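You operate a simulated robot arm through the tools that you are given. There is no shell and no other tool. Be economical: measure what you need, move in short steps, check, and stop when the job is done.

You are at the controls of a simulated two-armed robot. One attempt, no reset.

TASK
Swap the load on the blue trolley: grey tray off, green tote on.
Fine: lock the brake first; the tray goes to the feed table; push the tote across from the lift, then put the white lid from the tray on it.
Where things are to end (x, y in the base frame): grey tray within 60 mm of [-250, -1360]; green tote within 50 mm of [850, -10].

It is judged by the outcome, as a careful person would: the job done as asked, and still so three seconds after it is handed in. It fails if anything else is knocked over, pushed out of place, dropped, spilled or broken. Lids that push on must go on centred and level and be pressed home; caps that screw on are set level and turned clockwise until they are tight.

THE ROBOT
Two 7-joint arms with two-finger parallel grippers on one trunk, on a base that drives. Base frame: it is fixed to the floor where the robot stands at the start and does not move with it; the origin is under the middle of the robot, x ahead of it, y to its left, z up. Lengths are in mm, angles in degrees, forces in N, time in s.
The left shoulder is at the start at [50, 165, 1080], the right one opposite. With the tool pointing down near the work surface each hand reaches from about 100 to 300 mm from the robot's upright axis, wherever it stands, measured 20 degrees to its own side. Places, roughly: black lid [-250, -1500, 250]; brake lever [500, 0, 800]; dock lever [800, -300, 700]; green tote [1250, -250, 750]; sink lever [1700, -600, 700]; top of the blue trolley [900, 0, 800]; top of the feed table [-400, -1400, 700]. Payload 3.91 kg a hand.
Tool frame (each hand has its own): the origin (TCP) lies between the finger pads and is the grasp point; the fingertips stand 30 mm ahead of it; z points along the fingers, y is the line along which they close. Largest opening 110 mm; finger width 20, thickness 10; the body of the gripper, 48 by 112 mm, starts 55 mm behind the TCP.
Orientation is that of the tool frame in the base frame, as a unit quaternion [x, y, z, w]. With the fingers straight down and closing along the base's y, the tool's x points along the base's -x, its y along +y and its z along -z.

THE INTERFACE
- The arms move only by the tool drive_tool. It takes "left_motion", "right_motion" or both (then of equal length, played together; a hand with none holds still); each is a list of rows, each an object of numbers (a shift or turn left out is 0, a gripper value left out holds the last): "fingers": the finger opening in mm, from 0 to 110; "tx", "ty", "tz": the shift along the tool's x, y, z in units of 50 mm (1.0 is 50 mm); "wx", "wy", "wz": the turn, a rotation vector about the tool's x, y, z in units of 4 degrees (1.0 is 4 degrees). In form: [{"fingers": .., "tx": .., "ty": .., "tz": .., "wx": .., "wy": .., "wz": ..}, ...]. A call has 1 to 12 rows; each row shifts and turns the commanded pose from where the row before left it, along the tool's axes as they then stand. A call with a number of a shift or a turn outside -1 to 1 is refused whole. Each row takes 0.2 s and may step no farther than 50 mm and 8.6 degrees from the row before; otherwise, or with a gripper value out of range, the whole call is refused. Where a pose cannot be reached the arm comes as near as it can. A force on the tool above 40 N (or 10 N above the force at the start of the call, whichever is more), or a blocked arm, ends the call early, and 0.2 s more pass. The fingers move at their own pace (about 45 mm/s each) and stop on an object; they squeeze with about 29 N. The grip force told is the motor's: it shows also when the fingers shut on nothing. Time passes only in rows, and 0.2 s behind the last, so rows that do not move let the fingers close. It gives the time, the measured TCP pose, the force on the tool (base axes), the opening and the grip force at its end, in the units of the frame above (readings bear some noise), with the torque about the TCP (base axes, N m) and any sound that the robot's microphone picked up.
- Cameras (640 x 400 px; columns grow to the right, rows downward): "scene" is now at [108.4, -20.2, 1263.7]; the picture's right is [-0.13, -0.99, 0.00], its down [-0.46, 0.06, -0.89] and it looks along [0.88, -0.12, -0.46] (base axes); focal length 278 px, centre (320, 200). "left" rides on the left gripper at [72, -17, -103] in its tool frame; the picture's right is [0.23, 0.97, 0.00], its down [-0.76, 0.18, -0.62] and it looks along [-0.61, 0.14, 0.78] (tool axes); focal length 222 px, centre (320, 200). "right" rides on the right gripper at [72, 17, -103] in its tool frame; the picture's right is [-0.23, 0.97, 0.00], its down [-0.76, -0.18, -0.62] and it looks along [-0.61, -0.14, 0.78] (tool axes); focal length 222 px, centre (320, 200). There is no depth. A picture from a camera that has moved, and an enlarged one, comes with that camera's place and axes in the base frame and with its lens. The place of the scene camera against the robot may be out by one fixed shift of up to 18 mm in any direction.
- camera(camera): a new picture of that camera. The clock stands still meanwhile.
- slide_trunk(by): slides the trunk up (or, below 0, down) by that many mm; the arms and the scene camera ride with it, the base frame stays. It gives what a move gives, with no picture.
- drive_base(legs): drives the robot by 1 to 6 legs, each [ahead, left, turn to the left] in mm, mm and degrees, along the robot's own axes; the way and the turn of a leg run together, so that a leg with both is an arc; at most 1500 mm and 180 degrees a leg. The arms and the cameras ride along, it lands a little off, and it stops where it bumps. It gives what a move gives.
- pan_tilt(pan, tilt): turns the head with the scene camera to pan (to the left, within 80 degrees either way) and tilt (down, from -29 to 69), counted from straight ahead of the robot. It gives what a move gives.
- enlarge(camera, box): a new picture of the part [left, top, right, bottom] of that camera's present view, enlarged. The clock stands still meanwhile.
- sign_off(): hands the job in; it is judged then, once.

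Work in short steps. Places have to be worked out from the pictures, the camera data and where the tool is seen: move nearer, look again, correct. Check each grasp and each placing, and mend what went wrong. You have 120 turns and 100 pictures in all, those below and enlarged ones among them. Open the grippers and draw the arms clear of the work before you hand the job in, unless the task says otherwise; then end with one line.

The tools are called after ">>>" by a JSON object that holds its "method" and its "body". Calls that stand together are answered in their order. drive_tool: Moves the arms, as the interface text tells. Its arguments: {"type":"object","properties":{"left_motion":{"type":"array"},"right_motion":{"type":"array"}},"required":[]} The other tools are called the same way: slide_trunk (by) slides the trunk up or down; drive_base (legs) drives the base; pan_tilt (pan, tilt) turns the head that bears the scene camera; camera (camera) takes a picture; enlarge (camera, box) takes an enlarged picture of a part of a camera's view; sign_off () hands the job in.

At the start:

```text
time_s: 0.0
left_ee_pos: [462.3, 136.7, 1124.3]
left_tcp_rot: [0.0, 1.0, -0.001, 0.0]
left_wrist_force: [-0.2, 0.3, 0.1]
left_torque: [0.01, -0.02, -0.01]
left_finger_gap: 110.0
left_grasp_force: 0.1
right_ee_pos: [461.1, -255.3, 1088.5]
right_tcp_rot: [0.001, 1.0, 0.001, 0.0]
right_wrist_force: [0.4, -0.3, 0.5]
right_torque: [0.03, -0.02, 0.02]
right_finger_gap: 109.8
right_grasp_force: 0.1
trunk travel left (down, up): [-300.0, 203.0]
robot x, y, heading: [-0.6, 0.5, -0.2]
head pan, tilt: [-7.7, 27.4]
```

scene: 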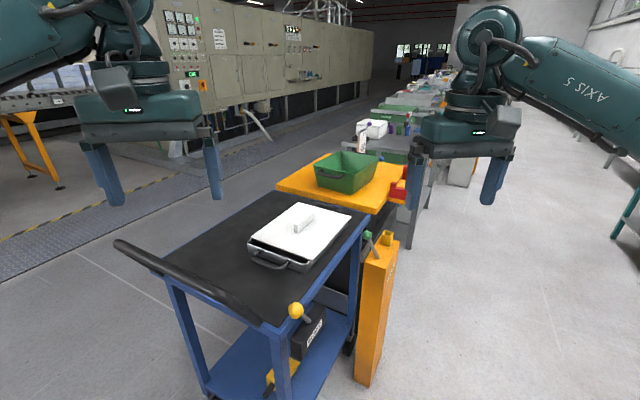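
right: 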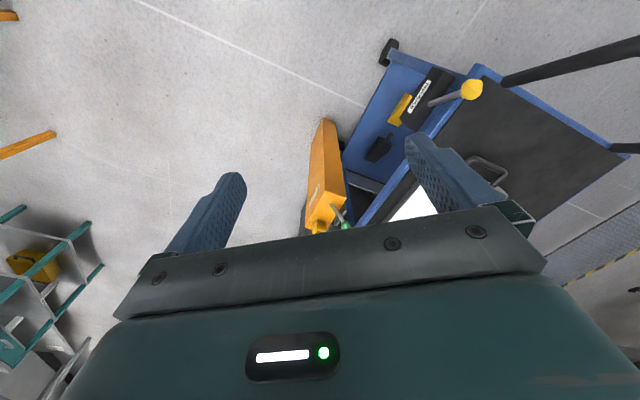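
left: 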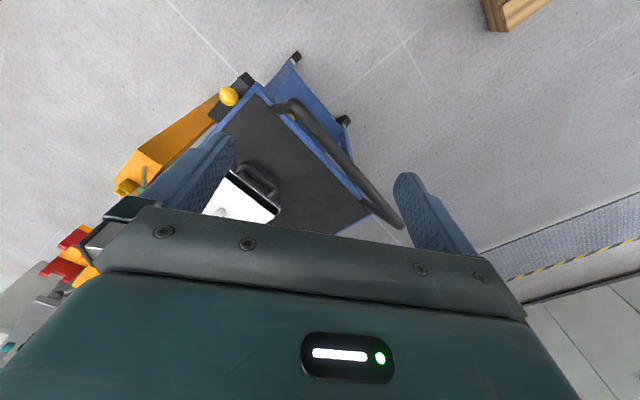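

The trolley is ahead with the tray and lid on it, the brake lever with the yellow knob at its near right corner. I look closer at the brake and the dock.

>>> {"method": "enlarge", "body": {"camera": "scene", "box": [220, 220, 420, 400]}}

>>> {"method": "enlarge", "body": {"camera": "scene", "box": [230, 100, 450, 280]}}

>>> {"method": "enlarge", "body": {"camera": "right", "box": [280, 20, 640, 245]}}

```text
2.22 times, centred on (320, 310) of scene
camera zoom: at [108.4, -20.2, 1263.7], right [-0.13, -0.99, 0.0], down [-0.46, 0.06, -0.89], along [0.88, -0.12, -0.46], focal length 619 px, centre (320, -44)
```

zoom: 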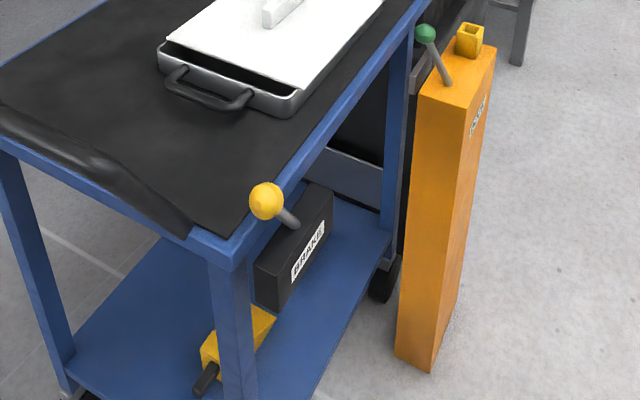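

```text
2.22 times, centred on (340, 190) of scene
camera zoom: at [108.4, -20.2, 1263.7], right [-0.13, -0.99, 0.0], down [-0.46, 0.06, -0.89], along [0.88, -0.12, -0.46], focal length 619 px, centre (276, 222)
```

zoom: 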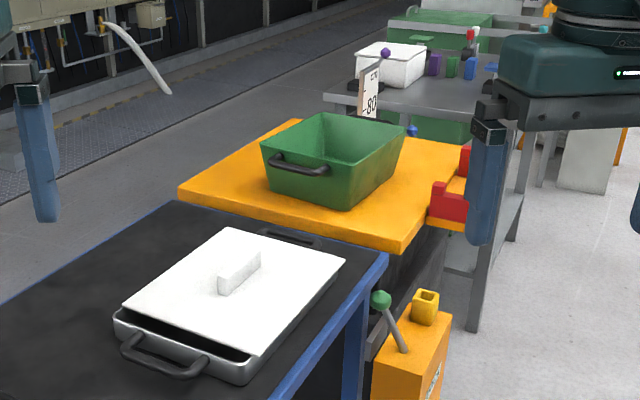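

```text
1.78 times, centred on (460, 132) of right
camera zoom: at [389.5, -238.1, 1192.6], right [0.23, 0.97, 0.0], down [0.76, -0.18, 0.62], along [0.61, -0.14, -0.78], focal length 395 px, centre (71, 320)
```

zoom: 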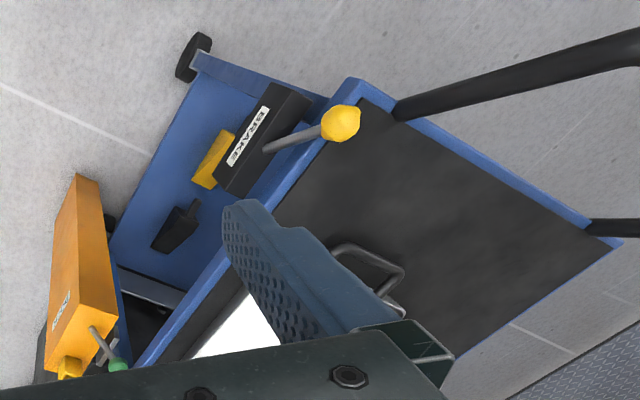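

The knob comes out near [530, -19, 800], and the trolley is yawed about -37°. I zoom in hard on the brake, the lift and the dock to see how they work.

>>> {"method": "enlarge", "body": {"camera": "scene", "box": [270, 280, 350, 330]}}

>>> {"method": "enlarge", "body": {"camera": "scene", "box": [330, 170, 430, 270]}}

>>> {"method": "enlarge", "body": {"camera": "right", "box": [340, 30, 500, 130]}}

>>> {"method": "enlarge", "body": {"camera": "scene", "box": [330, 100, 430, 165]}}

```text
8.00 times, centred on (310, 305) of scene
camera zoom: at [108.4, -20.2, 1263.7], right [-0.13, -0.99, 0.0], down [-0.46, 0.06, -0.89], along [0.88, -0.12, -0.46], focal length 2228 px, centre (400, -640)
```

zoom: 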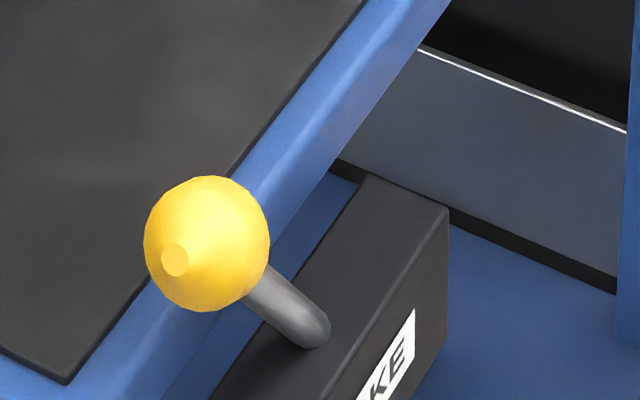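

```text
4.00 times, centred on (380, 220) of scene
camera zoom: at [108.4, -20.2, 1263.7], right [-0.13, -0.99, 0.0], down [-0.46, 0.06, -0.89], along [0.88, -0.12, -0.46], focal length 1114 px, centre (80, 120)
```

zoom: 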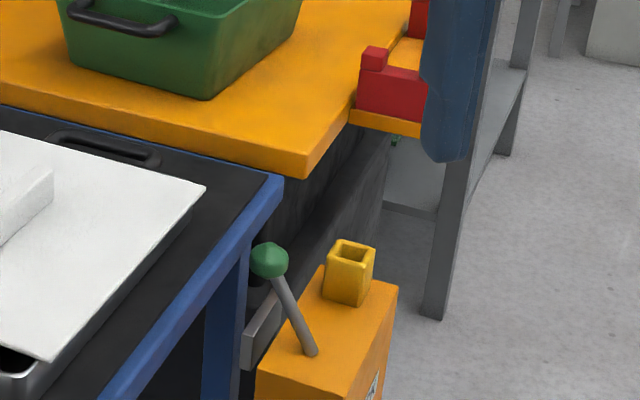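

```text
4.00 times, centred on (420, 80) of right
camera zoom: at [389.5, -238.1, 1192.6], right [0.23, 0.97, 0.0], down [0.76, -0.18, 0.62], along [0.61, -0.14, -0.78], focal length 888 px, centre (-80, 680)
```

zoom: 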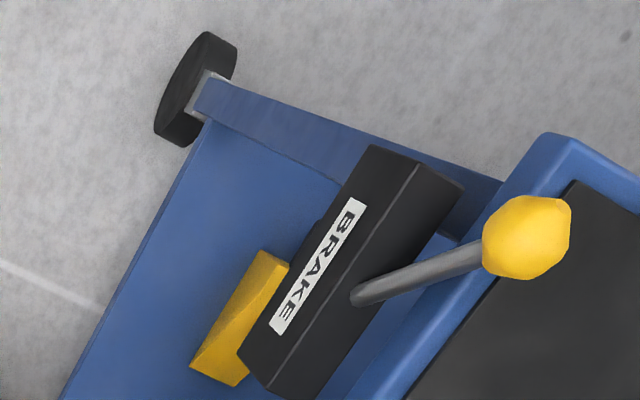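

```text
6.15 times, centred on (380, 132) of scene
camera zoom: at [108.4, -20.2, 1263.7], right [-0.13, -0.99, 0.0], down [-0.46, 0.06, -0.89], along [0.88, -0.12, -0.46], focal length 1714 px, centre (-49, 615)
```

zoom: 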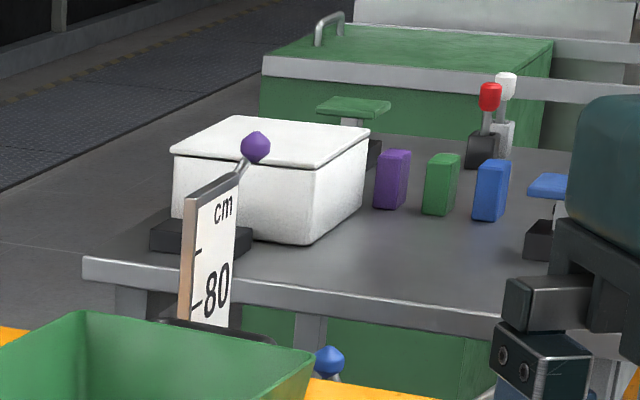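

The brake lever leans toward the near end, pivoting across the trolley, so I'll push its knob away along the trolley. First I move the left hand aside and bring the right hand, closed and yawed with the trolley, near the knob.

>>> {"method": "drive_tool", "body": {"left_motion": [{"ty": 0.8}, {"ty": 0.8}, {"ty": 0.8}, {"ty": 0.8}, {"ty": 0.8}, {}, {}, {}, {}, {}, {}, {}], "right_motion": [{"fingers": 0, "tz": 0.3}, {"tz": 0.3}, {"tx": 0, "ty": 0.8, "tz": 0.3}, {"ty": 0.8, "tz": 0.3}, {"ty": 0.8, "tz": 0.3}, {"ty": 0.8, "tz": 0.3}, {"ty": 0.8, "wz": 0.925}, {"ty": 0.8, "wz": 0.925}, {"wz": 0.925}, {"wz": 0.925}, {"wz": 0.925}, {"wz": 0.925}]}}

```text
time_s: 2.6
left_ee_pos: [461.6, 341.2, 1121.4]
left_tcp_rot: [-0.001, 1.0, 0.0, -0.001]
left_wrist_force: [0.5, -0.2, -0.1]
left_torque: [-0.04, 0.04, 0.0]
left_finger_gap: 109.9
left_grasp_force: 0.1
right_ee_pos: [465.2, -14.5, 998.4]
right_tcp_rot: [0.194, 0.981, 0.0, -0.001]
right_wrist_force: [-0.7, 0.1, -0.4]
right_torque: [-0.02, 0.0, -0.02]
right_finger_gap: 0.2
right_grasp_force: 28.9
trunk travel left (down, up): [-300.0, 203.0]
robot x, y, heading: [1.1, 0.7, -0.3]
head pan, tilt: [-7.7, 27.4]
```

Turned about 22°; finishing the yaw and looking.

>>> {"method": "drive_tool", "body": {"right_motion": [{"wz": 0.925}, {"wz": 0.925}, {"wz": 0.925}, {"wz": 0.925}]}}

>>> {"method": "camera", "body": {"camera": "right"}}

>>> {"method": "camera", "body": {"camera": "scene"}}

>>> {"method": "camera", "body": {"camera": "left"}}

```text
time_s: 3.6
left_ee_pos: [462.1, 340.1, 1120.2]
left_tcp_rot: [-0.001, 1.0, 0.001, 0.001]
left_wrist_force: [-0.5, 0.6, 0.3]
left_torque: [-0.01, 0.0, 0.01]
left_finger_gap: 110.1
left_grasp_force: 0.0
right_ee_pos: [463.0, -16.6, 997.7]
right_tcp_rot: [0.318, 0.948, 0.002, -0.001]
right_wrist_force: [-0.6, -0.3, 0.2]
right_torque: [0.0, -0.01, 0.0]
right_finger_gap: 0.1
right_grasp_force: 29.2
trunk travel left (down, up): [-300.0, 203.0]
robot x, y, heading: [3.8, -2.9, -0.2]
head pan, tilt: [-7.7, 27.4]
```

```text
89 pictures are left
camera right: at [417.5, 42.2, 1102.5], right [0.77, 0.64, 0.0], down [0.5, -0.6, 0.62], along [0.4, -0.48, -0.78], focal length 222 px, centre (320, 200)
```

right: 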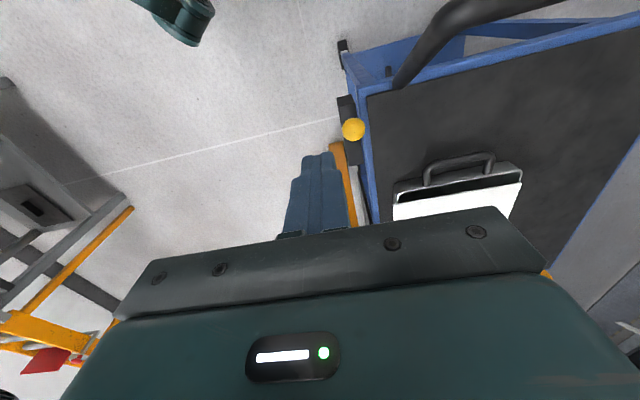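

```text
88 pictures are left
camera scene: at [108.4, -20.2, 1263.7], right [-0.13, -0.99, 0.0], down [-0.46, 0.06, -0.89], along [0.88, -0.12, -0.46], focal length 278 px, centre (320, 200)
```

scene: 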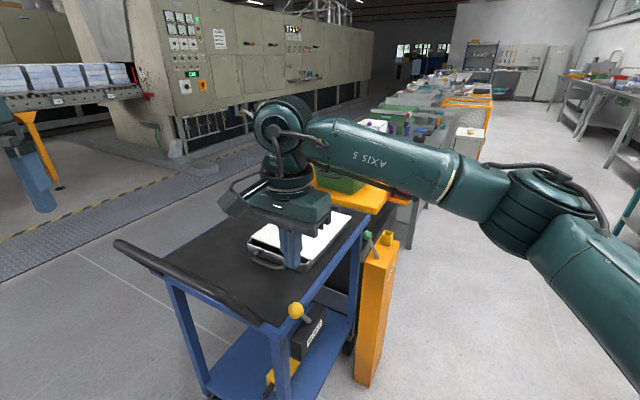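

```text
87 pictures are left
camera left: at [390.0, 323.4, 1223.9], right [-0.23, 0.97, 0.0], down [0.76, 0.18, 0.62], along [0.61, 0.14, -0.78], focal length 222 px, centre (320, 200)
```

left: 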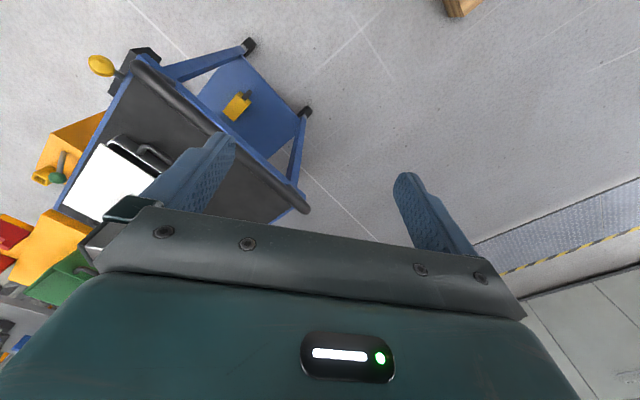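

From the right-hand camera the knob is confirmed near [527, -17, 800], just outboard of the trolley edge. I lower the closed fingers behind it to z about 828, tips just above the top.

>>> {"method": "drive_tool", "body": {"right_motion": [{"tx": -0.15, "ty": 0.6}, {"tz": 0.7}, {"tz": 0.7}, {"tz": 0.7}, {"tz": 0.7}, {"tz": 0.6}]}}

>>> {"method": "camera", "body": {"camera": "right"}}

>>> {"method": "enlarge", "body": {"camera": "scene", "box": [220, 220, 380, 400]}}

```text
time_s: 5.0
left_ee_pos: [462.4, 340.4, 1119.5]
left_tcp_rot: [-0.001, 1.0, 0.0, 0.001]
left_wrist_force: [0.3, -0.7, -0.9]
left_torque: [0.02, 0.01, -0.01]
left_finger_gap: 110.1
left_grasp_force: 0.0
right_ee_pos: [489.9, 4.5, 827.8]
right_tcp_rot: [0.317, 0.948, 0.001, 0.001]
right_wrist_force: [0.3, 0.0, -0.3]
right_torque: [0.0, 0.01, 0.04]
right_finger_gap: 0.0
right_grasp_force: 29.2
trunk travel left (down, up): [-300.0, 203.0]
robot x, y, heading: [-1.7, 3.1, 0.3]
head pan, tilt: [-7.7, 27.4]
```

```text
86 pictures are left
camera right: at [443.0, 61.1, 932.2], right [0.77, 0.64, 0.0], down [0.5, -0.6, 0.62], along [0.4, -0.48, -0.78], focal length 222 px, centre (320, 200)
```

right: 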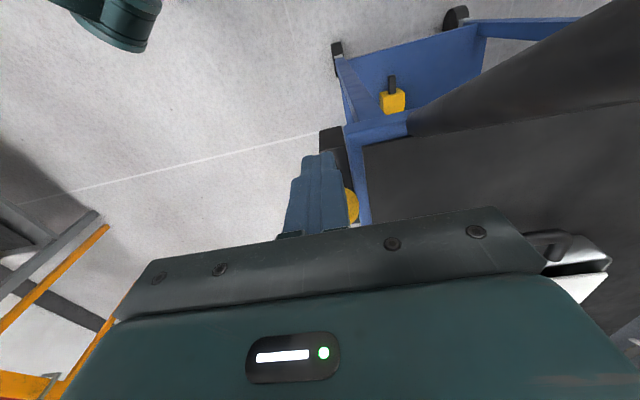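

```text
2.22 times, centred on (300, 310) of scene
camera zoom: at [108.5, -20.2, 1263.7], right [-0.13, -0.99, 0.0], down [-0.46, 0.06, -0.89], along [0.88, -0.12, -0.46], focal length 619 px, centre (364, -44)
```

zoom: 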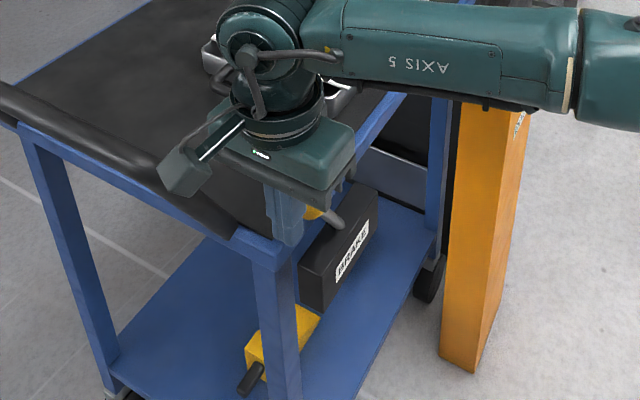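

The fingers are behind the knob, a little too far outboard. I shift 7 mm inward and push along the trolley in small steps.

>>> {"method": "drive_tool", "body": {"right_motion": [{"ty": 0.14}, {"tx": -0.3}, {"tx": -0.2}, {"tx": -0.2}, {"tx": -0.2}, {"tx": -0.2}, {"tx": -0.2}, {"tx": -0.2}]}}

>>> {"method": "enlarge", "body": {"camera": "scene", "box": [220, 220, 380, 400]}}

```text
time_s: 6.8
left_ee_pos: [462.2, 340.2, 1120.6]
left_tcp_rot: [-0.001, 1.0, 0.0, -0.001]
left_wrist_force: [-0.1, -0.2, -0.4]
left_torque: [0.0, 0.01, 0.02]
left_finger_gap: 110.0
left_grasp_force: 0.1
right_ee_pos: [552.9, -35.2, 828.0]
right_tcp_rot: [0.319, 0.948, -0.001, 0.001]
right_wrist_force: [0.4, -0.4, 0.1]
right_torque: [0.0, 0.01, -0.04]
right_finger_gap: 0.2
right_grasp_force: 28.9
trunk travel left (down, up): [-300.0, 203.0]
robot x, y, heading: [3.6, -0.3, -0.3]
head pan, tilt: [-7.7, 27.4]
```

```text
2.22 times, centred on (300, 310) of scene
camera zoom: at [108.4, -20.2, 1263.7], right [-0.13, -0.99, 0.0], down [-0.46, 0.06, -0.89], along [0.88, -0.12, -0.46], focal length 619 px, centre (364, -44)
```

zoom: 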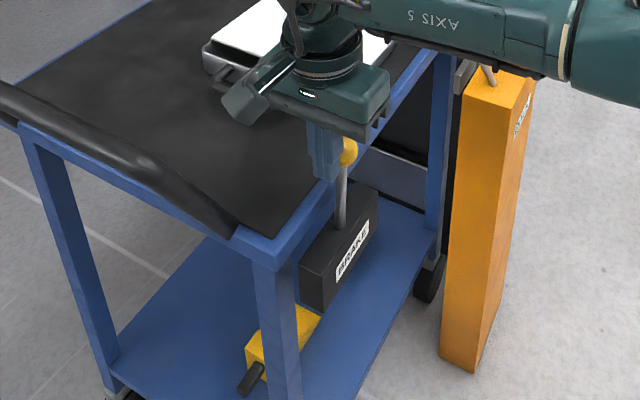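

The lever is swinging upright with the trolley still. I go on pushing another 60 mm.

>>> {"method": "drive_tool", "body": {"right_motion": [{"tx": -0.2}, {"tx": -0.2}, {"tx": -0.2}, {"tx": -0.2}, {"tx": -0.2}, {"tx": -0.2}, {}]}}

>>> {"method": "enlarge", "body": {"camera": "scene", "box": [220, 220, 380, 400]}}

```text
time_s: 8.2
left_ee_pos: [461.1, 341.6, 1121.0]
left_tcp_rot: [0.0, 1.0, -0.001, 0.001]
left_wrist_force: [0.2, -0.4, 0.4]
left_torque: [0.05, 0.01, -0.03]
left_finger_gap: 110.0
left_grasp_force: 0.0
right_ee_pos: [589.9, -59.1, 828.0]
right_tcp_rot: [0.31, 0.951, 0.002, -0.013]
right_wrist_force: [-7.9, 4.4, 3.8]
right_torque: [0.1, 0.19, -0.04]
right_finger_gap: 0.0
right_grasp_force: 29.3
trunk travel left (down, up): [-300.0, 203.0]
robot x, y, heading: [0.8, -3.2, -0.2]
head pan, tilt: [-7.7, 27.4]
stopped in row 6 (right hand): the force on the tool passed its limit (the readings are from after the stop); the commanded pose is now the measured one
```

```text
2.22 times, centred on (300, 310) of scene
camera zoom: at [107.3, -19.9, 1263.8], right [-0.13, -0.99, 0.0], down [-0.46, 0.06, -0.89], along [0.88, -0.12, -0.46], focal length 619 px, centre (364, -44)
```

zoom: 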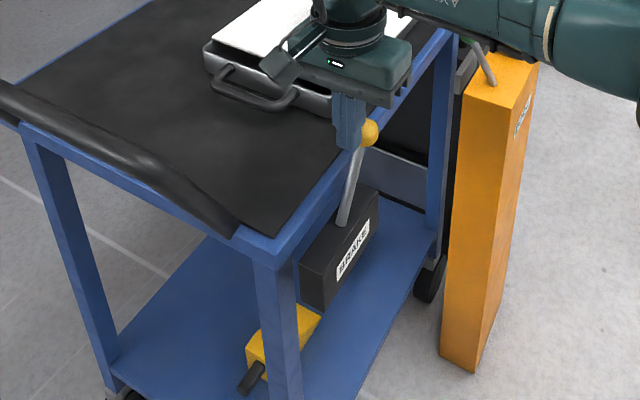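

The lever hit its end stop, leaning as far ahead as it did back; the trolley hasn't moved. I back off and raise the hand, then look at the lever and at the lift.

>>> {"method": "drive_tool", "body": {"right_motion": [{"tx": 0.4}, {"tz": -0.9}, {"tz": -0.9}, {"tz": -0.9}, {"tz": -0.9}, {"tz": -0.9, "ty": -0.5}, {"ty": -0.9, "tx": 0.5}, {"ty": -0.9, "tx": 0.6}, {"ty": -0.9, "tx": 0.5}, {"ty": -0.9, "tx": 0.5}, {"ty": -0.9, "tx": 0.5}]}}

>>> {"method": "camera", "body": {"camera": "scene"}}

>>> {"method": "enlarge", "body": {"camera": "scene", "box": [220, 100, 420, 225]}}

```text
refused: row 6 steps farther than a row can; nothing moved
```

```text
82 pictures are left
camera scene: at [107.3, -19.9, 1263.8], right [-0.13, -0.99, 0.0], down [-0.46, 0.06, -0.89], along [0.88, -0.12, -0.46], focal length 278 px, centre (320, 200)
```

scene: 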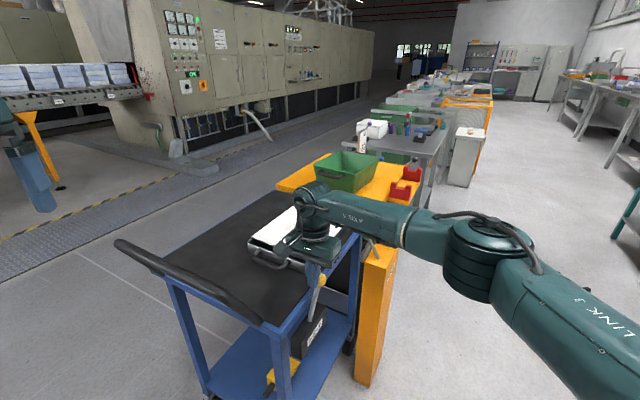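

```text
3.20 times, centred on (320, 162) of scene
camera zoom: at [107.3, -19.9, 1263.8], right [-0.13, -0.99, 0.0], down [-0.46, 0.06, -0.89], along [0.88, -0.12, -0.46], focal length 891 px, centre (320, 320)
```

zoom: 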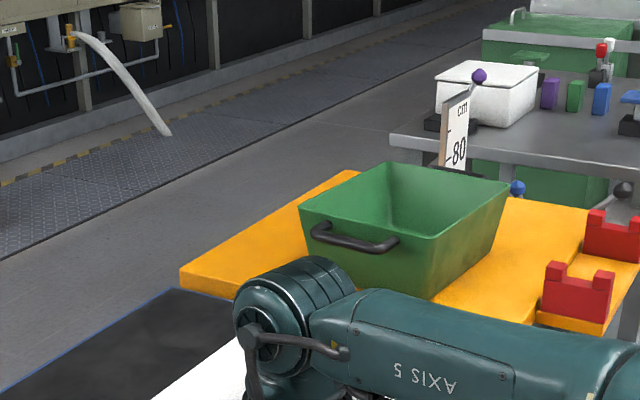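

The retreat was refused for step length; I send it again with smaller steps.

>>> {"method": "drive_tool", "body": {"right_motion": [{"tx": 0.4}, {"tz": -0.9}, {"tz": -0.9}, {"tz": -0.9}, {"tz": -0.9}, {"tz": -0.8}, {"ty": -0.8, "tx": 0.5}, {"ty": -0.8, "tx": 0.5}, {"ty": -0.8, "tx": 0.5}, {"ty": -0.8, "tx": 0.5}, {"ty": -0.8, "tx": 0.5}, {"ty": -0.8, "tx": 0.5}]}}

>>> {"method": "camera", "body": {"camera": "scene"}}

```text
time_s: 10.8
left_ee_pos: [460.4, 340.5, 1120.6]
left_tcp_rot: [0.0, 1.0, 0.0, -0.001]
left_wrist_force: [0.3, -0.2, 0.7]
left_torque: [0.02, 0.02, 0.02]
left_finger_gap: 110.2
left_grasp_force: 0.2
right_ee_pos: [313.6, -158.1, 1053.8]
right_tcp_rot: [0.311, 0.95, 0.001, -0.011]
right_wrist_force: [0.8, 1.1, 0.5]
right_torque: [-0.01, -0.02, -0.01]
right_finger_gap: 0.0
right_grasp_force: 28.9
trunk travel left (down, up): [-300.0, 203.0]
robot x, y, heading: [0.9, 2.1, 0.1]
head pan, tilt: [-7.7, 27.4]
```

```text
80 pictures are left
camera scene: at [107.3, -20.2, 1263.8], right [-0.13, -0.99, 0.0], down [-0.46, 0.06, -0.89], along [0.88, -0.12, -0.46], focal length 278 px, centre (320, 200)
```

scene: 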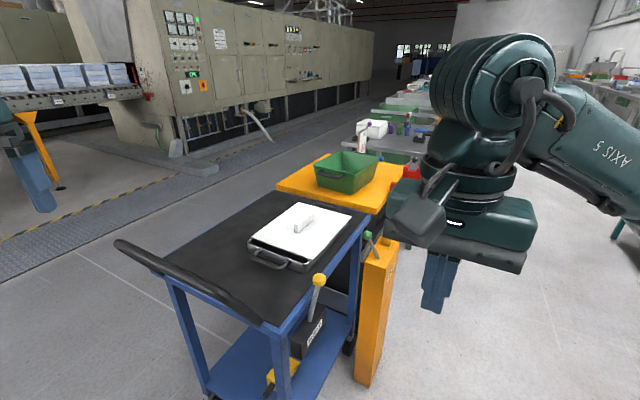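

The brake lever stays over. The tray (about 305 x 195, handles along the trolley's length) is centred near [806, -62]. To take both handles with two hands I drive to the trolley's right side and turn toward it, keeping off the dock post.

>>> {"method": "drive_base", "body": {"legs": [[0, -370, 0], [320, 0, 0], [0, 0, 45]]}}

>>> {"method": "camera", "body": {"camera": "scene"}}

>>> {"method": "camera", "body": {"camera": "left"}}

>>> {"method": "camera", "body": {"camera": "right"}}

```text
time_s: 17.0
left_ee_pos: [401.2, 193.4, 1120.2]
left_tcp_rot: [-0.386, 0.923, -0.001, 0.001]
left_wrist_force: [0.8, -0.5, 0.3]
left_torque: [0.0, -0.01, 0.02]
left_finger_gap: 110.1
left_grasp_force: 0.1
right_ee_pos: [651.6, -260.9, 1052.5]
right_tcp_rot: [-0.078, 0.997, -0.004, -0.011]
right_wrist_force: [0.3, -0.3, 0.0]
right_torque: [-0.01, -0.01, 0.01]
right_finger_gap: 0.1
right_grasp_force: 28.5
trunk travel left (down, up): [-300.0, 203.0]
robot x, y, heading: [316.2, -374.1, 45.2]
head pan, tilt: [-7.7, 27.4]
```

```text
79 pictures are left
camera scene: at [400.0, -305.4, 1263.7], right [0.61, -0.79, 0.0], down [-0.36, -0.28, -0.89], along [0.7, 0.54, -0.46], focal length 278 px, centre (320, 200)
```

scene: 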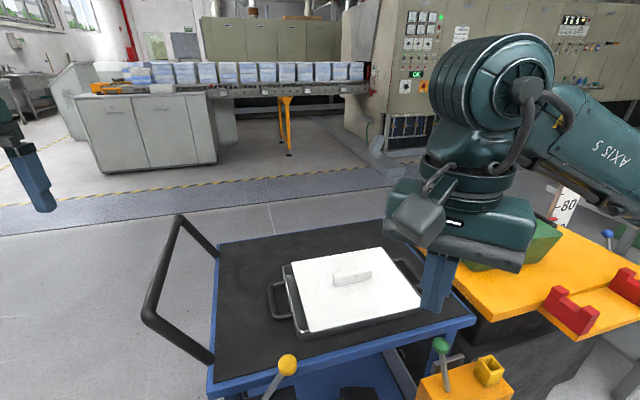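

```text
78 pictures are left
camera left: at [362.6, 130.1, 1223.9], right [-0.85, 0.52, 0.0], down [0.41, 0.67, 0.62], along [0.33, 0.53, -0.78], focal length 222 px, centre (320, 200)
```

left: 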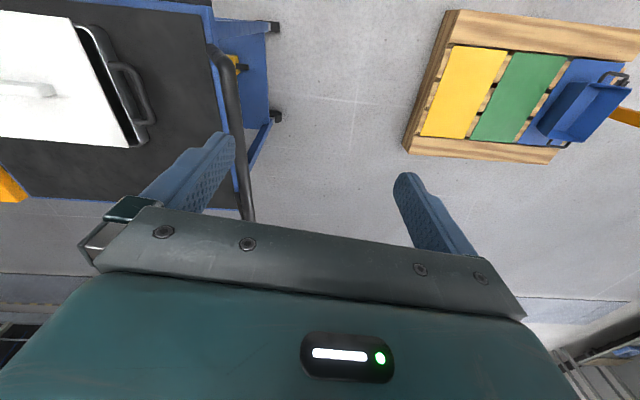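

```text
77 pictures are left
camera right: at [580.7, -254.8, 1158.6], right [0.07, 1.0, -0.01], down [0.79, -0.05, 0.61], along [0.6, -0.05, -0.79], focal length 222 px, centre (320, 200)
```

right: 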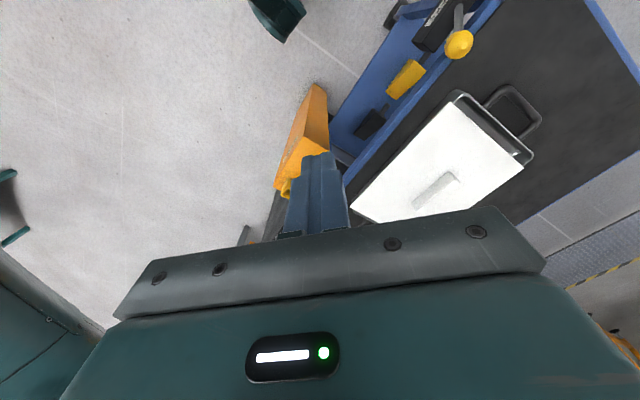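

Both tray handles are seen: near bar about [688, 46, 797], far bar about [966, -162, 797]; trolley top near z 770. I bring the left hand over the near handle and turn the right hand to close along the tray's length.

>>> {"method": "drive_tool", "body": {"left_motion": [{"fingers": 50, "ty": -0.53, "tx": -0.09, "wz": -0.163}, {"ty": -0.53, "tx": -0.09, "wz": -0.163}, {"ty": -0.53, "tx": -0.09, "wz": -0.163}, {"ty": -0.53, "tx": -0.09, "wz": -0.163}, {"ty": -0.53, "tx": -0.09, "wz": -0.163}, {"ty": -0.53, "tx": -0.09, "wz": -0.163, "tz": 0.4}, {"ty": -0.53, "tx": -0.09, "wz": -0.163, "tz": 0.5}, {"ty": -0.53, "tx": -0.09, "wz": -0.163, "tz": 0.5}, {"ty": -0.53, "tx": -0.09, "wz": -0.163, "tz": 0.5}, {"ty": -0.53, "tx": -0.09, "wz": -0.163, "tz": 0.5}, {"ty": -0.53, "tx": -0.09, "wz": -0.163, "tz": 0.5}, {"ty": -0.53, "tx": -0.09, "wz": -0.163, "tz": 0.5}], "right_motion": [{"fingers": 50, "wz": -0.917, "wy": -0.32, "wx": -0.09}, {"wz": -0.917}, {"wz": -0.917}, {"wz": -0.917}, {"wz": -0.917}, {"wz": -0.917}, {"wz": -0.917}, {"wz": -0.917}, {"wz": -0.917}, {"wz": -0.917}, {"wz": -0.917}, {"wz": -0.917}]}}

>>> {"method": "camera", "body": {"camera": "left"}}

```text
time_s: 19.6
left_ee_pos: [676.4, 23.9, 947.9]
left_tcp_rot: [-0.449, 0.894, -0.001, 0.0]
left_wrist_force: [0.1, -1.1, 0.2]
left_torque: [0.0, -0.03, 0.02]
left_finger_gap: 50.0
left_grasp_force: 0.1
right_ee_pos: [651.6, -261.1, 1051.9]
right_tcp_rot: [-0.448, 0.894, 0.001, 0.0]
right_wrist_force: [-0.8, 0.1, 0.2]
right_torque: [0.01, 0.01, -0.05]
right_finger_gap: 49.9
right_grasp_force: 0.1
trunk travel left (down, up): [-300.0, 203.0]
robot x, y, heading: [319.5, -375.0, 45.2]
head pan, tilt: [-7.7, 27.4]
```

```text
76 pictures are left
camera left: at [646.4, -43.6, 1051.6], right [-0.92, 0.4, 0.0], down [0.31, 0.72, 0.62], along [0.25, 0.57, -0.78], focal length 222 px, centre (320, 200)
```

left: 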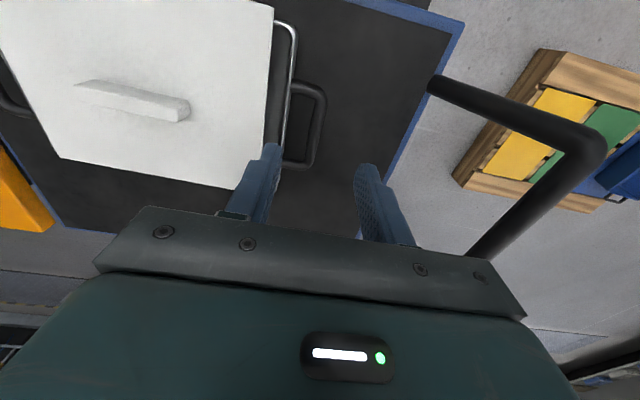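

The left camera shows the near bar at about [685, 44] with some 30 mm of gap to the tray wall. I centre the left hand over it and send the right hand over the far handle.

>>> {"method": "drive_tool", "body": {"left_motion": [{"fingers": 38, "tx": -0.43, "ty": 0.1}, {}, {}, {}, {}, {}, {}, {}, {}, {}], "right_motion": [{"fingers": 38, "tx": -0.535, "ty": -0.384, "tz": 0.2}, {"tx": -0.535, "ty": -0.384, "tz": 0.2}, {"tx": -0.535, "ty": -0.384, "tz": 0.2}, {"tx": -0.535, "ty": -0.384, "tz": 0.2}, {"tx": -0.535, "ty": -0.384, "tz": 0.2}, {"tx": -0.535, "ty": -0.384, "tz": 0.2}, {"tx": -0.535, "ty": -0.384, "tz": 0.2}, {"tx": -0.535, "ty": -0.384, "tz": 0.2}, {"tx": -0.535, "ty": -0.384, "tz": 0.2}, {"tx": -0.535, "ty": -0.384, "tz": 0.2}]}}

>>> {"method": "camera", "body": {"camera": "right"}}

>>> {"method": "camera", "body": {"camera": "scene"}}

```text
time_s: 21.8
left_ee_pos: [685.3, 47.1, 948.3]
left_tcp_rot: [-0.448, 0.894, 0.0, -0.001]
left_wrist_force: [-0.5, -0.2, 0.2]
left_torque: [-0.01, 0.02, 0.02]
left_finger_gap: 37.9
left_grasp_force: 0.0
right_ee_pos: [967.9, -162.6, 950.6]
right_tcp_rot: [-0.447, 0.894, 0.001, 0.0]
right_wrist_force: [0.5, 1.4, 0.0]
right_torque: [-0.01, -0.01, 0.02]
right_finger_gap: 37.9
right_grasp_force: 0.0
trunk travel left (down, up): [-300.0, 203.0]
robot x, y, heading: [320.1, -373.1, 45.3]
head pan, tilt: [-7.7, 27.4]
```

```text
75 pictures are left
camera right: at [911.6, -209.5, 1054.6], right [-0.64, 0.77, 0.0], down [0.6, 0.5, 0.62], along [0.48, 0.4, -0.78], focal length 222 px, centre (320, 200)
```

right: 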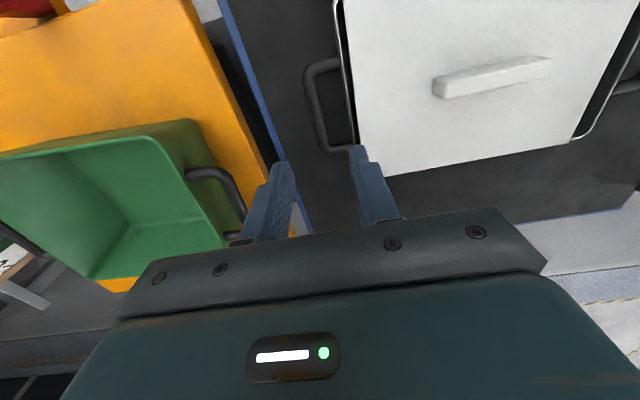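

```text
74 pictures are left
camera scene: at [400.2, -305.2, 1263.6], right [0.61, -0.79, 0.0], down [-0.36, -0.28, -0.89], along [0.7, 0.54, -0.46], focal length 278 px, centre (320, 200)
```

scene: 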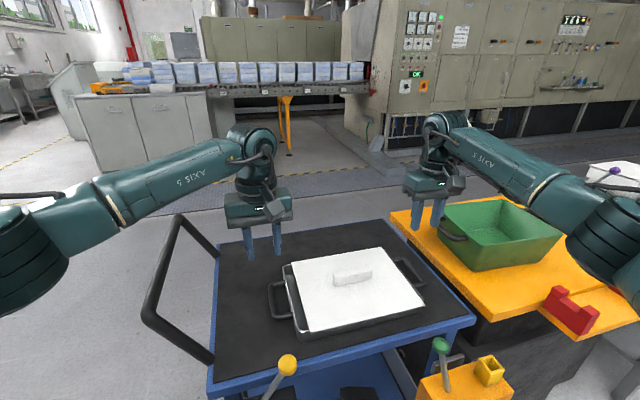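

The right hand is aligned with the far bar within 5 mm. Both hands now descend to z about 806 with the fingers straddling the bars.

>>> {"method": "drive_tool", "body": {"left_motion": [{"tz": 0.5}, {"tz": 0.5}, {"tz": 0.5}, {"tz": 0.5}, {"tz": 0.3}, {"tz": 0.2}, {"tz": 0.15}, {"tz": 0.15}], "right_motion": [{"tz": 0.5, "ty": -0.09}, {"tz": 0.5}, {"tz": 0.5}, {"tz": 0.5}, {"tz": 0.3}, {"tz": 0.2}, {"tz": 0.15}, {"tz": 0.2}]}}

>>> {"method": "enlarge", "body": {"camera": "scene", "box": [220, 210, 480, 360]}}

>>> {"method": "camera", "body": {"camera": "left"}}

>>> {"method": "camera", "body": {"camera": "right"}}

```text
time_s: 23.6
left_ee_pos: [685.2, 46.6, 811.0]
left_tcp_rot: [-0.448, 0.894, -0.001, 0.0]
left_wrist_force: [-0.5, 0.7, -0.1]
left_torque: [0.01, -0.01, 0.0]
left_finger_gap: 38.0
left_grasp_force: 0.1
right_ee_pos: [970.8, -165.8, 809.7]
right_tcp_rot: [-0.447, 0.895, 0.001, -0.001]
right_wrist_force: [-0.4, 0.5, 0.8]
right_torque: [0.03, -0.03, -0.01]
right_finger_gap: 37.7
right_grasp_force: 0.0
trunk travel left (down, up): [-300.0, 203.0]
robot x, y, heading: [315.9, -375.7, 45.4]
head pan, tilt: [-7.7, 27.4]
```

```text
2.46 times, centred on (350, 285) of scene
camera zoom: at [400.1, -305.5, 1263.7], right [0.61, -0.79, 0.0], down [-0.36, -0.28, -0.89], along [0.7, 0.54, -0.46], focal length 686 px, centre (246, -9)
```

zoom: 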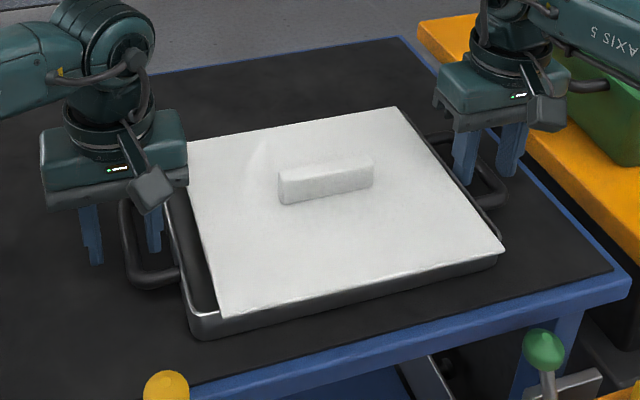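

```text
72 pictures are left
camera left: at [656.1, -21.6, 914.3], right [-0.92, 0.4, 0.0], down [0.31, 0.72, 0.62], along [0.25, 0.57, -0.78], focal length 222 px, centre (320, 200)
```

left: 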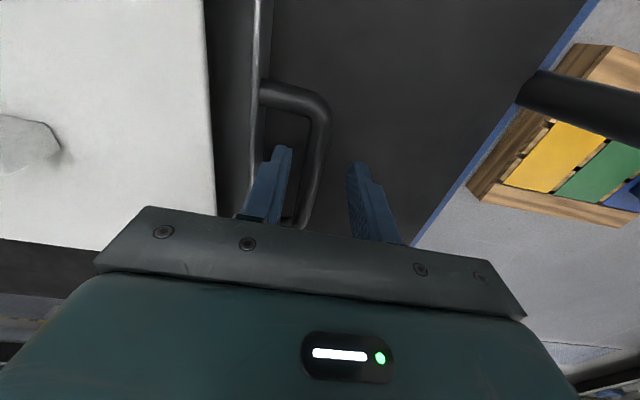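

```text
71 pictures are left
camera right: at [914.0, -213.1, 914.0], right [-0.64, 0.77, 0.0], down [0.6, 0.5, 0.62], along [0.48, 0.4, -0.78], focal length 222 px, centre (320, 200)
```

right: 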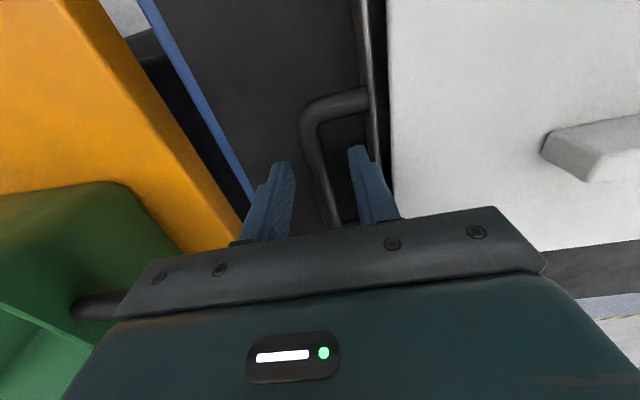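

Both inner fingers sit inside the loops with the bars between. I close both grippers.

>>> {"method": "drive_tool", "body": {"left_motion": [{"fingers": 0, "tz": 0.06}, {}, {}, {}, {}], "right_motion": [{"fingers": 0, "tz": 0.04}, {}, {}, {}, {}]}}

>>> {"method": "camera", "body": {"camera": "left"}}

```text
time_s: 24.8
left_ee_pos: [686.4, 44.4, 807.4]
left_tcp_rot: [-0.447, 0.895, -0.001, 0.001]
left_wrist_force: [14.0, -8.5, 2.9]
left_torque: [-0.11, -0.35, 0.27]
left_finger_gap: 13.5
left_grasp_force: 28.5
right_ee_pos: [970.5, -165.2, 808.2]
right_tcp_rot: [-0.447, 0.894, 0.002, -0.001]
right_wrist_force: [-10.8, 5.7, 0.3]
right_torque: [0.14, 0.19, 0.24]
right_finger_gap: 13.5
right_grasp_force: 29.3
trunk travel left (down, up): [-300.0, 203.0]
robot x, y, heading: [318.3, -371.9, 45.7]
head pan, tilt: [-7.7, 27.4]
```

```text
70 pictures are left
camera left: at [656.7, -23.1, 911.6], right [-0.92, 0.4, 0.0], down [0.31, 0.72, 0.62], along [0.25, 0.57, -0.78], focal length 222 px, centre (320, 200)
```

left: 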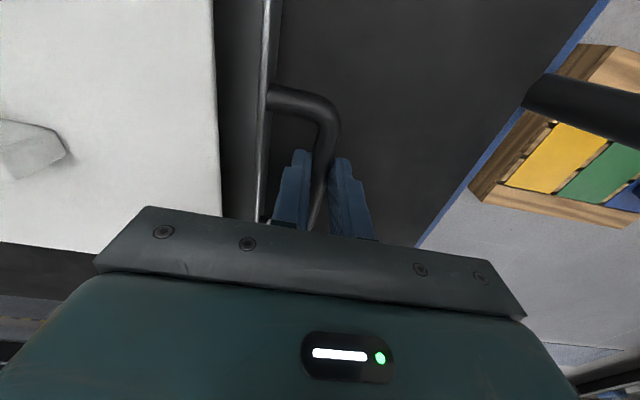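

Both hands hold 13.5 mm bars. I ease the pulling apart slightly and lift the tray 25 mm in step.

>>> {"method": "drive_tool", "body": {"left_motion": [{"ty": -0.05}, {"tz": -0.1}, {"tz": -0.1}, {"tz": -0.1}, {"tz": -0.1}, {"tz": -0.1}, {}], "right_motion": [{"ty": 0.05}, {"tz": -0.1}, {"tz": -0.1}, {"tz": -0.1}, {"tz": -0.1}, {"tz": -0.1}, {}]}}

>>> {"method": "enlarge", "body": {"camera": "scene", "box": [220, 210, 480, 360]}}

```text
time_s: 26.4
left_ee_pos: [686.6, 45.4, 833.2]
left_tcp_rot: [-0.449, 0.893, 0.001, 0.0]
left_wrist_force: [-5.4, 5.7, -4.5]
left_torque: [-0.15, 0.29, 0.0]
left_finger_gap: 13.8
left_grasp_force: 29.1
right_ee_pos: [968.9, -164.8, 833.6]
right_tcp_rot: [-0.446, 0.895, -0.002, 0.0]
right_wrist_force: [6.2, -4.8, -3.8]
right_torque: [0.04, -0.3, 0.26]
right_finger_gap: 13.8
right_grasp_force: 28.8
trunk travel left (down, up): [-300.0, 203.0]
robot x, y, heading: [318.1, -375.5, 45.4]
head pan, tilt: [-7.7, 27.4]
```

```text
2.46 times, centred on (350, 285) of scene
camera zoom: at [400.8, -305.0, 1263.5], right [0.61, -0.79, 0.0], down [-0.37, -0.28, -0.89], along [0.7, 0.54, -0.46], focal length 686 px, centre (246, -9)
```

zoom: 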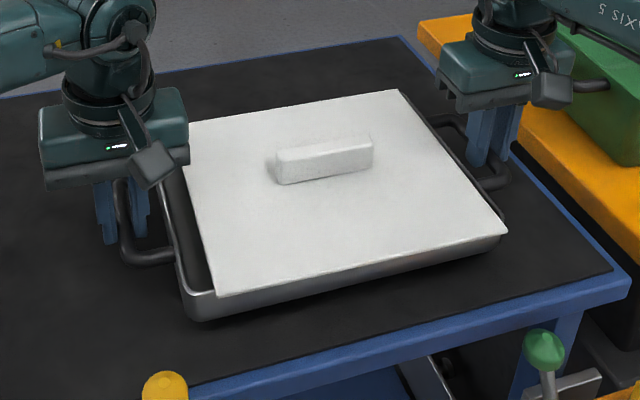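

The tray is up, level and light (about 8 N in all). I raise it with the trunk, back off from the trolley, and turn toward the feed table.

>>> {"method": "slide_trunk", "body": {"by": 120}}

>>> {"method": "drive_base", "body": {"legs": [[-350, 0, 0], [0, 0, -90]]}}

>>> {"method": "pan_tilt", "body": {"pan": -45, "tilt": 27}}

>>> {"method": "camera", "body": {"camera": "scene"}}

```text
time_s: 27.9
left_ee_pos: [686.7, 44.2, 952.9]
left_tcp_rot: [-0.449, 0.894, 0.001, -0.001]
left_wrist_force: [-15.0, 12.1, -5.2]
left_torque: [0.37, 0.3, 0.06]
left_finger_gap: 14.0
left_grasp_force: 29.4
right_ee_pos: [969.1, -165.1, 952.1]
right_tcp_rot: [-0.445, 0.895, -0.001, 0.0]
right_wrist_force: [15.3, -12.7, -4.1]
right_torque: [-0.4, -0.2, 0.26]
right_finger_gap: 13.7
right_grasp_force: 28.5
trunk travel left (down, up): [-420.0, 83.0]
robot x, y, heading: [319.0, -375.9, 45.3]
head pan, tilt: [-7.7, 27.4]
```

```text
time_s: 34.0
left_ee_pos: [491.3, -991.3, 953.7]
left_tcp_rot: [0.306, 0.952, 0.001, 0.0]
left_wrist_force: [12.0, 16.1, -5.1]
left_torque: [0.45, -0.16, 0.07]
left_finger_gap: 13.5
left_grasp_force: 28.8
right_ee_pos: [286.7, -1278.7, 951.7]
right_tcp_rot: [0.308, 0.951, -0.002, -0.001]
right_wrist_force: [-12.5, -15.1, -5.1]
right_torque: [-0.38, 0.21, 0.27]
right_finger_gap: 13.7
right_grasp_force: 28.6
trunk travel left (down, up): [-420.0, 83.0]
robot x, y, heading: [64.8, -630.5, -43.6]
head pan, tilt: [-7.7, 27.4]
```

```text
time_s: 35.0
left_ee_pos: [491.4, -991.5, 953.5]
left_tcp_rot: [0.307, 0.952, 0.002, 0.0]
left_wrist_force: [0.1, -1.2, -4.4]
left_torque: [0.08, 0.08, 0.05]
left_finger_gap: 13.7
left_grasp_force: 29.0
right_ee_pos: [286.5, -1277.6, 952.0]
right_tcp_rot: [0.308, 0.951, -0.002, -0.001]
right_wrist_force: [-1.2, 0.9, -4.2]
right_torque: [0.02, -0.05, 0.24]
right_finger_gap: 13.4
right_grasp_force: 28.9
trunk travel left (down, up): [-420.0, 83.0]
robot x, y, heading: [64.9, -631.2, -43.5]
head pan, tilt: [-45.0, 27.0]
```

```text
68 pictures are left
camera scene: at [77.8, -752.1, 1384.2], right [-1.0, -0.03, 0.0], down [-0.01, 0.45, -0.89], along [0.02, -0.89, -0.45], focal length 278 px, centre (320, 200)
```

scene: 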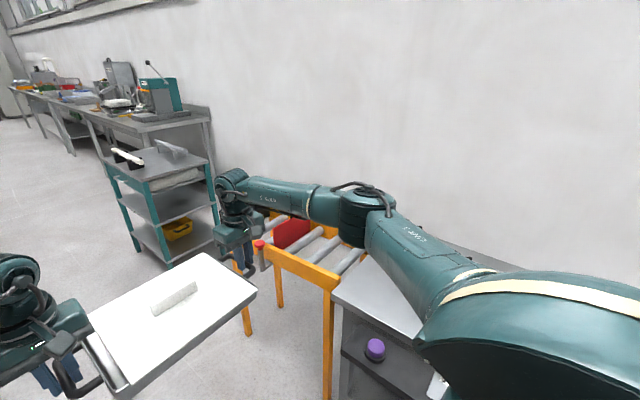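

There's a roller conveyor and, to its right, a steel table near the wall, which should be the feed table. I turn on by 50° and look ahead with the head to the right.

>>> {"method": "drive_base", "body": {"legs": [[0, 0, -45]]}}

>>> {"method": "pan_tilt", "body": {"pan": -25, "tilt": 35}}

>>> {"method": "camera", "body": {"camera": "scene"}}

>>> {"method": "camera", "body": {"camera": "right"}}

```text
time_s: 37.5
left_ee_pos: [108.7, -1186.7, 953.3]
left_tcp_rot: [0.648, 0.761, 0.002, 0.0]
left_wrist_force: [0.5, -0.7, -4.6]
left_torque: [-0.02, -0.02, 0.08]
left_finger_gap: 13.6
left_grasp_force: 29.2
right_ee_pos: [-239.8, -1242.6, 952.7]
right_tcp_rot: [0.651, 0.759, -0.001, -0.001]
right_wrist_force: [-0.6, 1.7, -3.7]
right_torque: [0.14, 0.03, 0.22]
right_finger_gap: 13.7
right_grasp_force: 29.4
trunk travel left (down, up): [-420.0, 83.0]
robot x, y, heading: [65.4, -630.0, -89.0]
head pan, tilt: [-45.0, 27.0]
```

```text
time_s: 38.4
left_ee_pos: [109.2, -1187.2, 953.0]
left_tcp_rot: [0.649, 0.761, 0.001, 0.001]
left_wrist_force: [-1.1, -1.1, -4.5]
left_torque: [0.21, 0.0, 0.01]
left_finger_gap: 13.9
left_grasp_force: 29.3
right_ee_pos: [-239.3, -1242.8, 952.7]
right_tcp_rot: [0.652, 0.759, -0.002, -0.002]
right_wrist_force: [-0.2, 0.7, -4.1]
right_torque: [-0.08, 0.0, 0.26]
right_finger_gap: 13.6
right_grasp_force: 29.1
trunk travel left (down, up): [-420.0, 83.0]
robot x, y, heading: [67.1, -629.5, -88.9]
head pan, tilt: [-25.0, 35.0]
```

```text
67 pictures are left
camera scene: at [18.2, -750.3, 1371.7], right [-0.91, 0.41, 0.0], down [0.23, 0.52, -0.82], along [-0.33, -0.75, -0.57], focal length 278 px, centre (320, 200)
```

scene: 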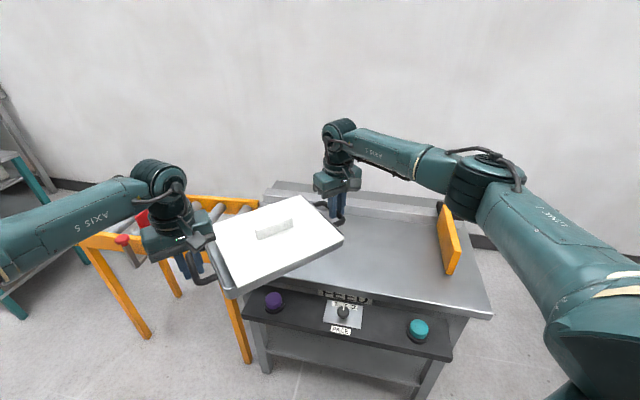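

```text
66 pictures are left
camera right: at [-232.3, -1168.6, 1056.6], right [1.0, -0.08, 0.0], down [-0.06, -0.78, 0.62], along [-0.05, -0.62, -0.78], focal length 222 px, centre (320, 200)
```

right: 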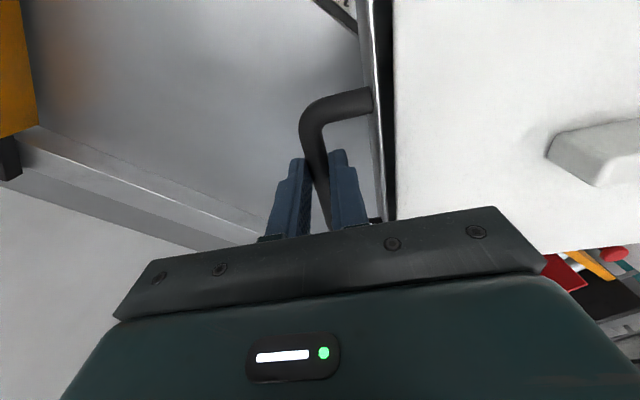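

The steel table with a panel reads something like "FEED"; I zoom on its panel.

>>> {"method": "enlarge", "body": {"camera": "scene", "box": [240, 270, 460, 350]}}

```text
2.91 times, centred on (350, 310) of scene
camera zoom: at [18.2, -750.3, 1371.7], right [-0.91, 0.41, 0.0], down [0.23, 0.52, -0.82], along [-0.33, -0.75, -0.57], focal length 810 px, centre (233, -120)
```

zoom: 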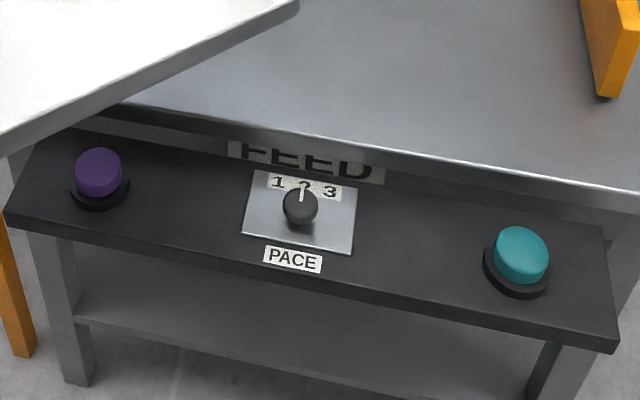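

Confirmed: this is the feed table, yawed, with its near edge from about [0, -1316] to [-580, -963]. I'll shift left, turn to face it, check the pose, then drive in; the tray stays well above.

>>> {"method": "drive_base", "body": {"legs": [[0, 134, 0], [0, 0, -36]]}}

>>> {"method": "camera", "body": {"camera": "scene"}}

```text
time_s: 41.4
left_ee_pos: [-91.9, -1103.5, 952.6]
left_tcp_rot: [0.852, 0.523, 0.001, 0.001]
left_wrist_force: [-1.1, 0.4, -4.1]
left_torque: [0.0, 0.01, 0.05]
left_finger_gap: 13.7
left_grasp_force: 28.8
right_ee_pos: [-404.7, -945.0, 952.8]
right_tcp_rot: [0.854, 0.52, 0.0, -0.001]
right_wrist_force: [0.5, 0.8, -4.9]
right_torque: [0.07, -0.03, 0.24]
right_finger_gap: 13.5
right_grasp_force: 29.3
trunk travel left (down, up): [-420.0, 83.0]
robot x, y, heading: [204.7, -632.5, -124.7]
head pan, tilt: [-25.0, 35.0]
```

```text
64 pictures are left
camera scene: at [95.4, -705.6, 1371.6], right [-0.5, 0.87, 0.0], down [0.5, 0.29, -0.82], along [-0.71, -0.41, -0.57], focal length 278 px, centre (320, 200)
```

scene: 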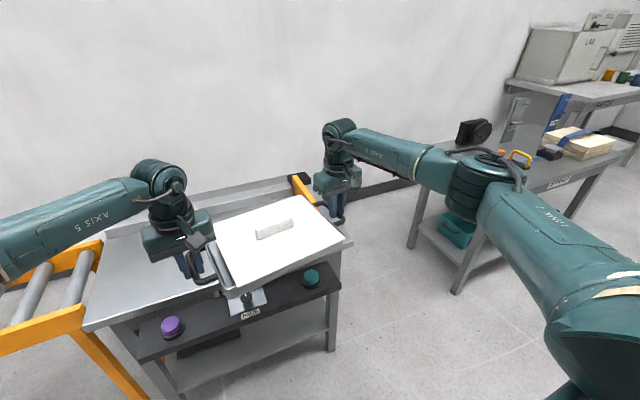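

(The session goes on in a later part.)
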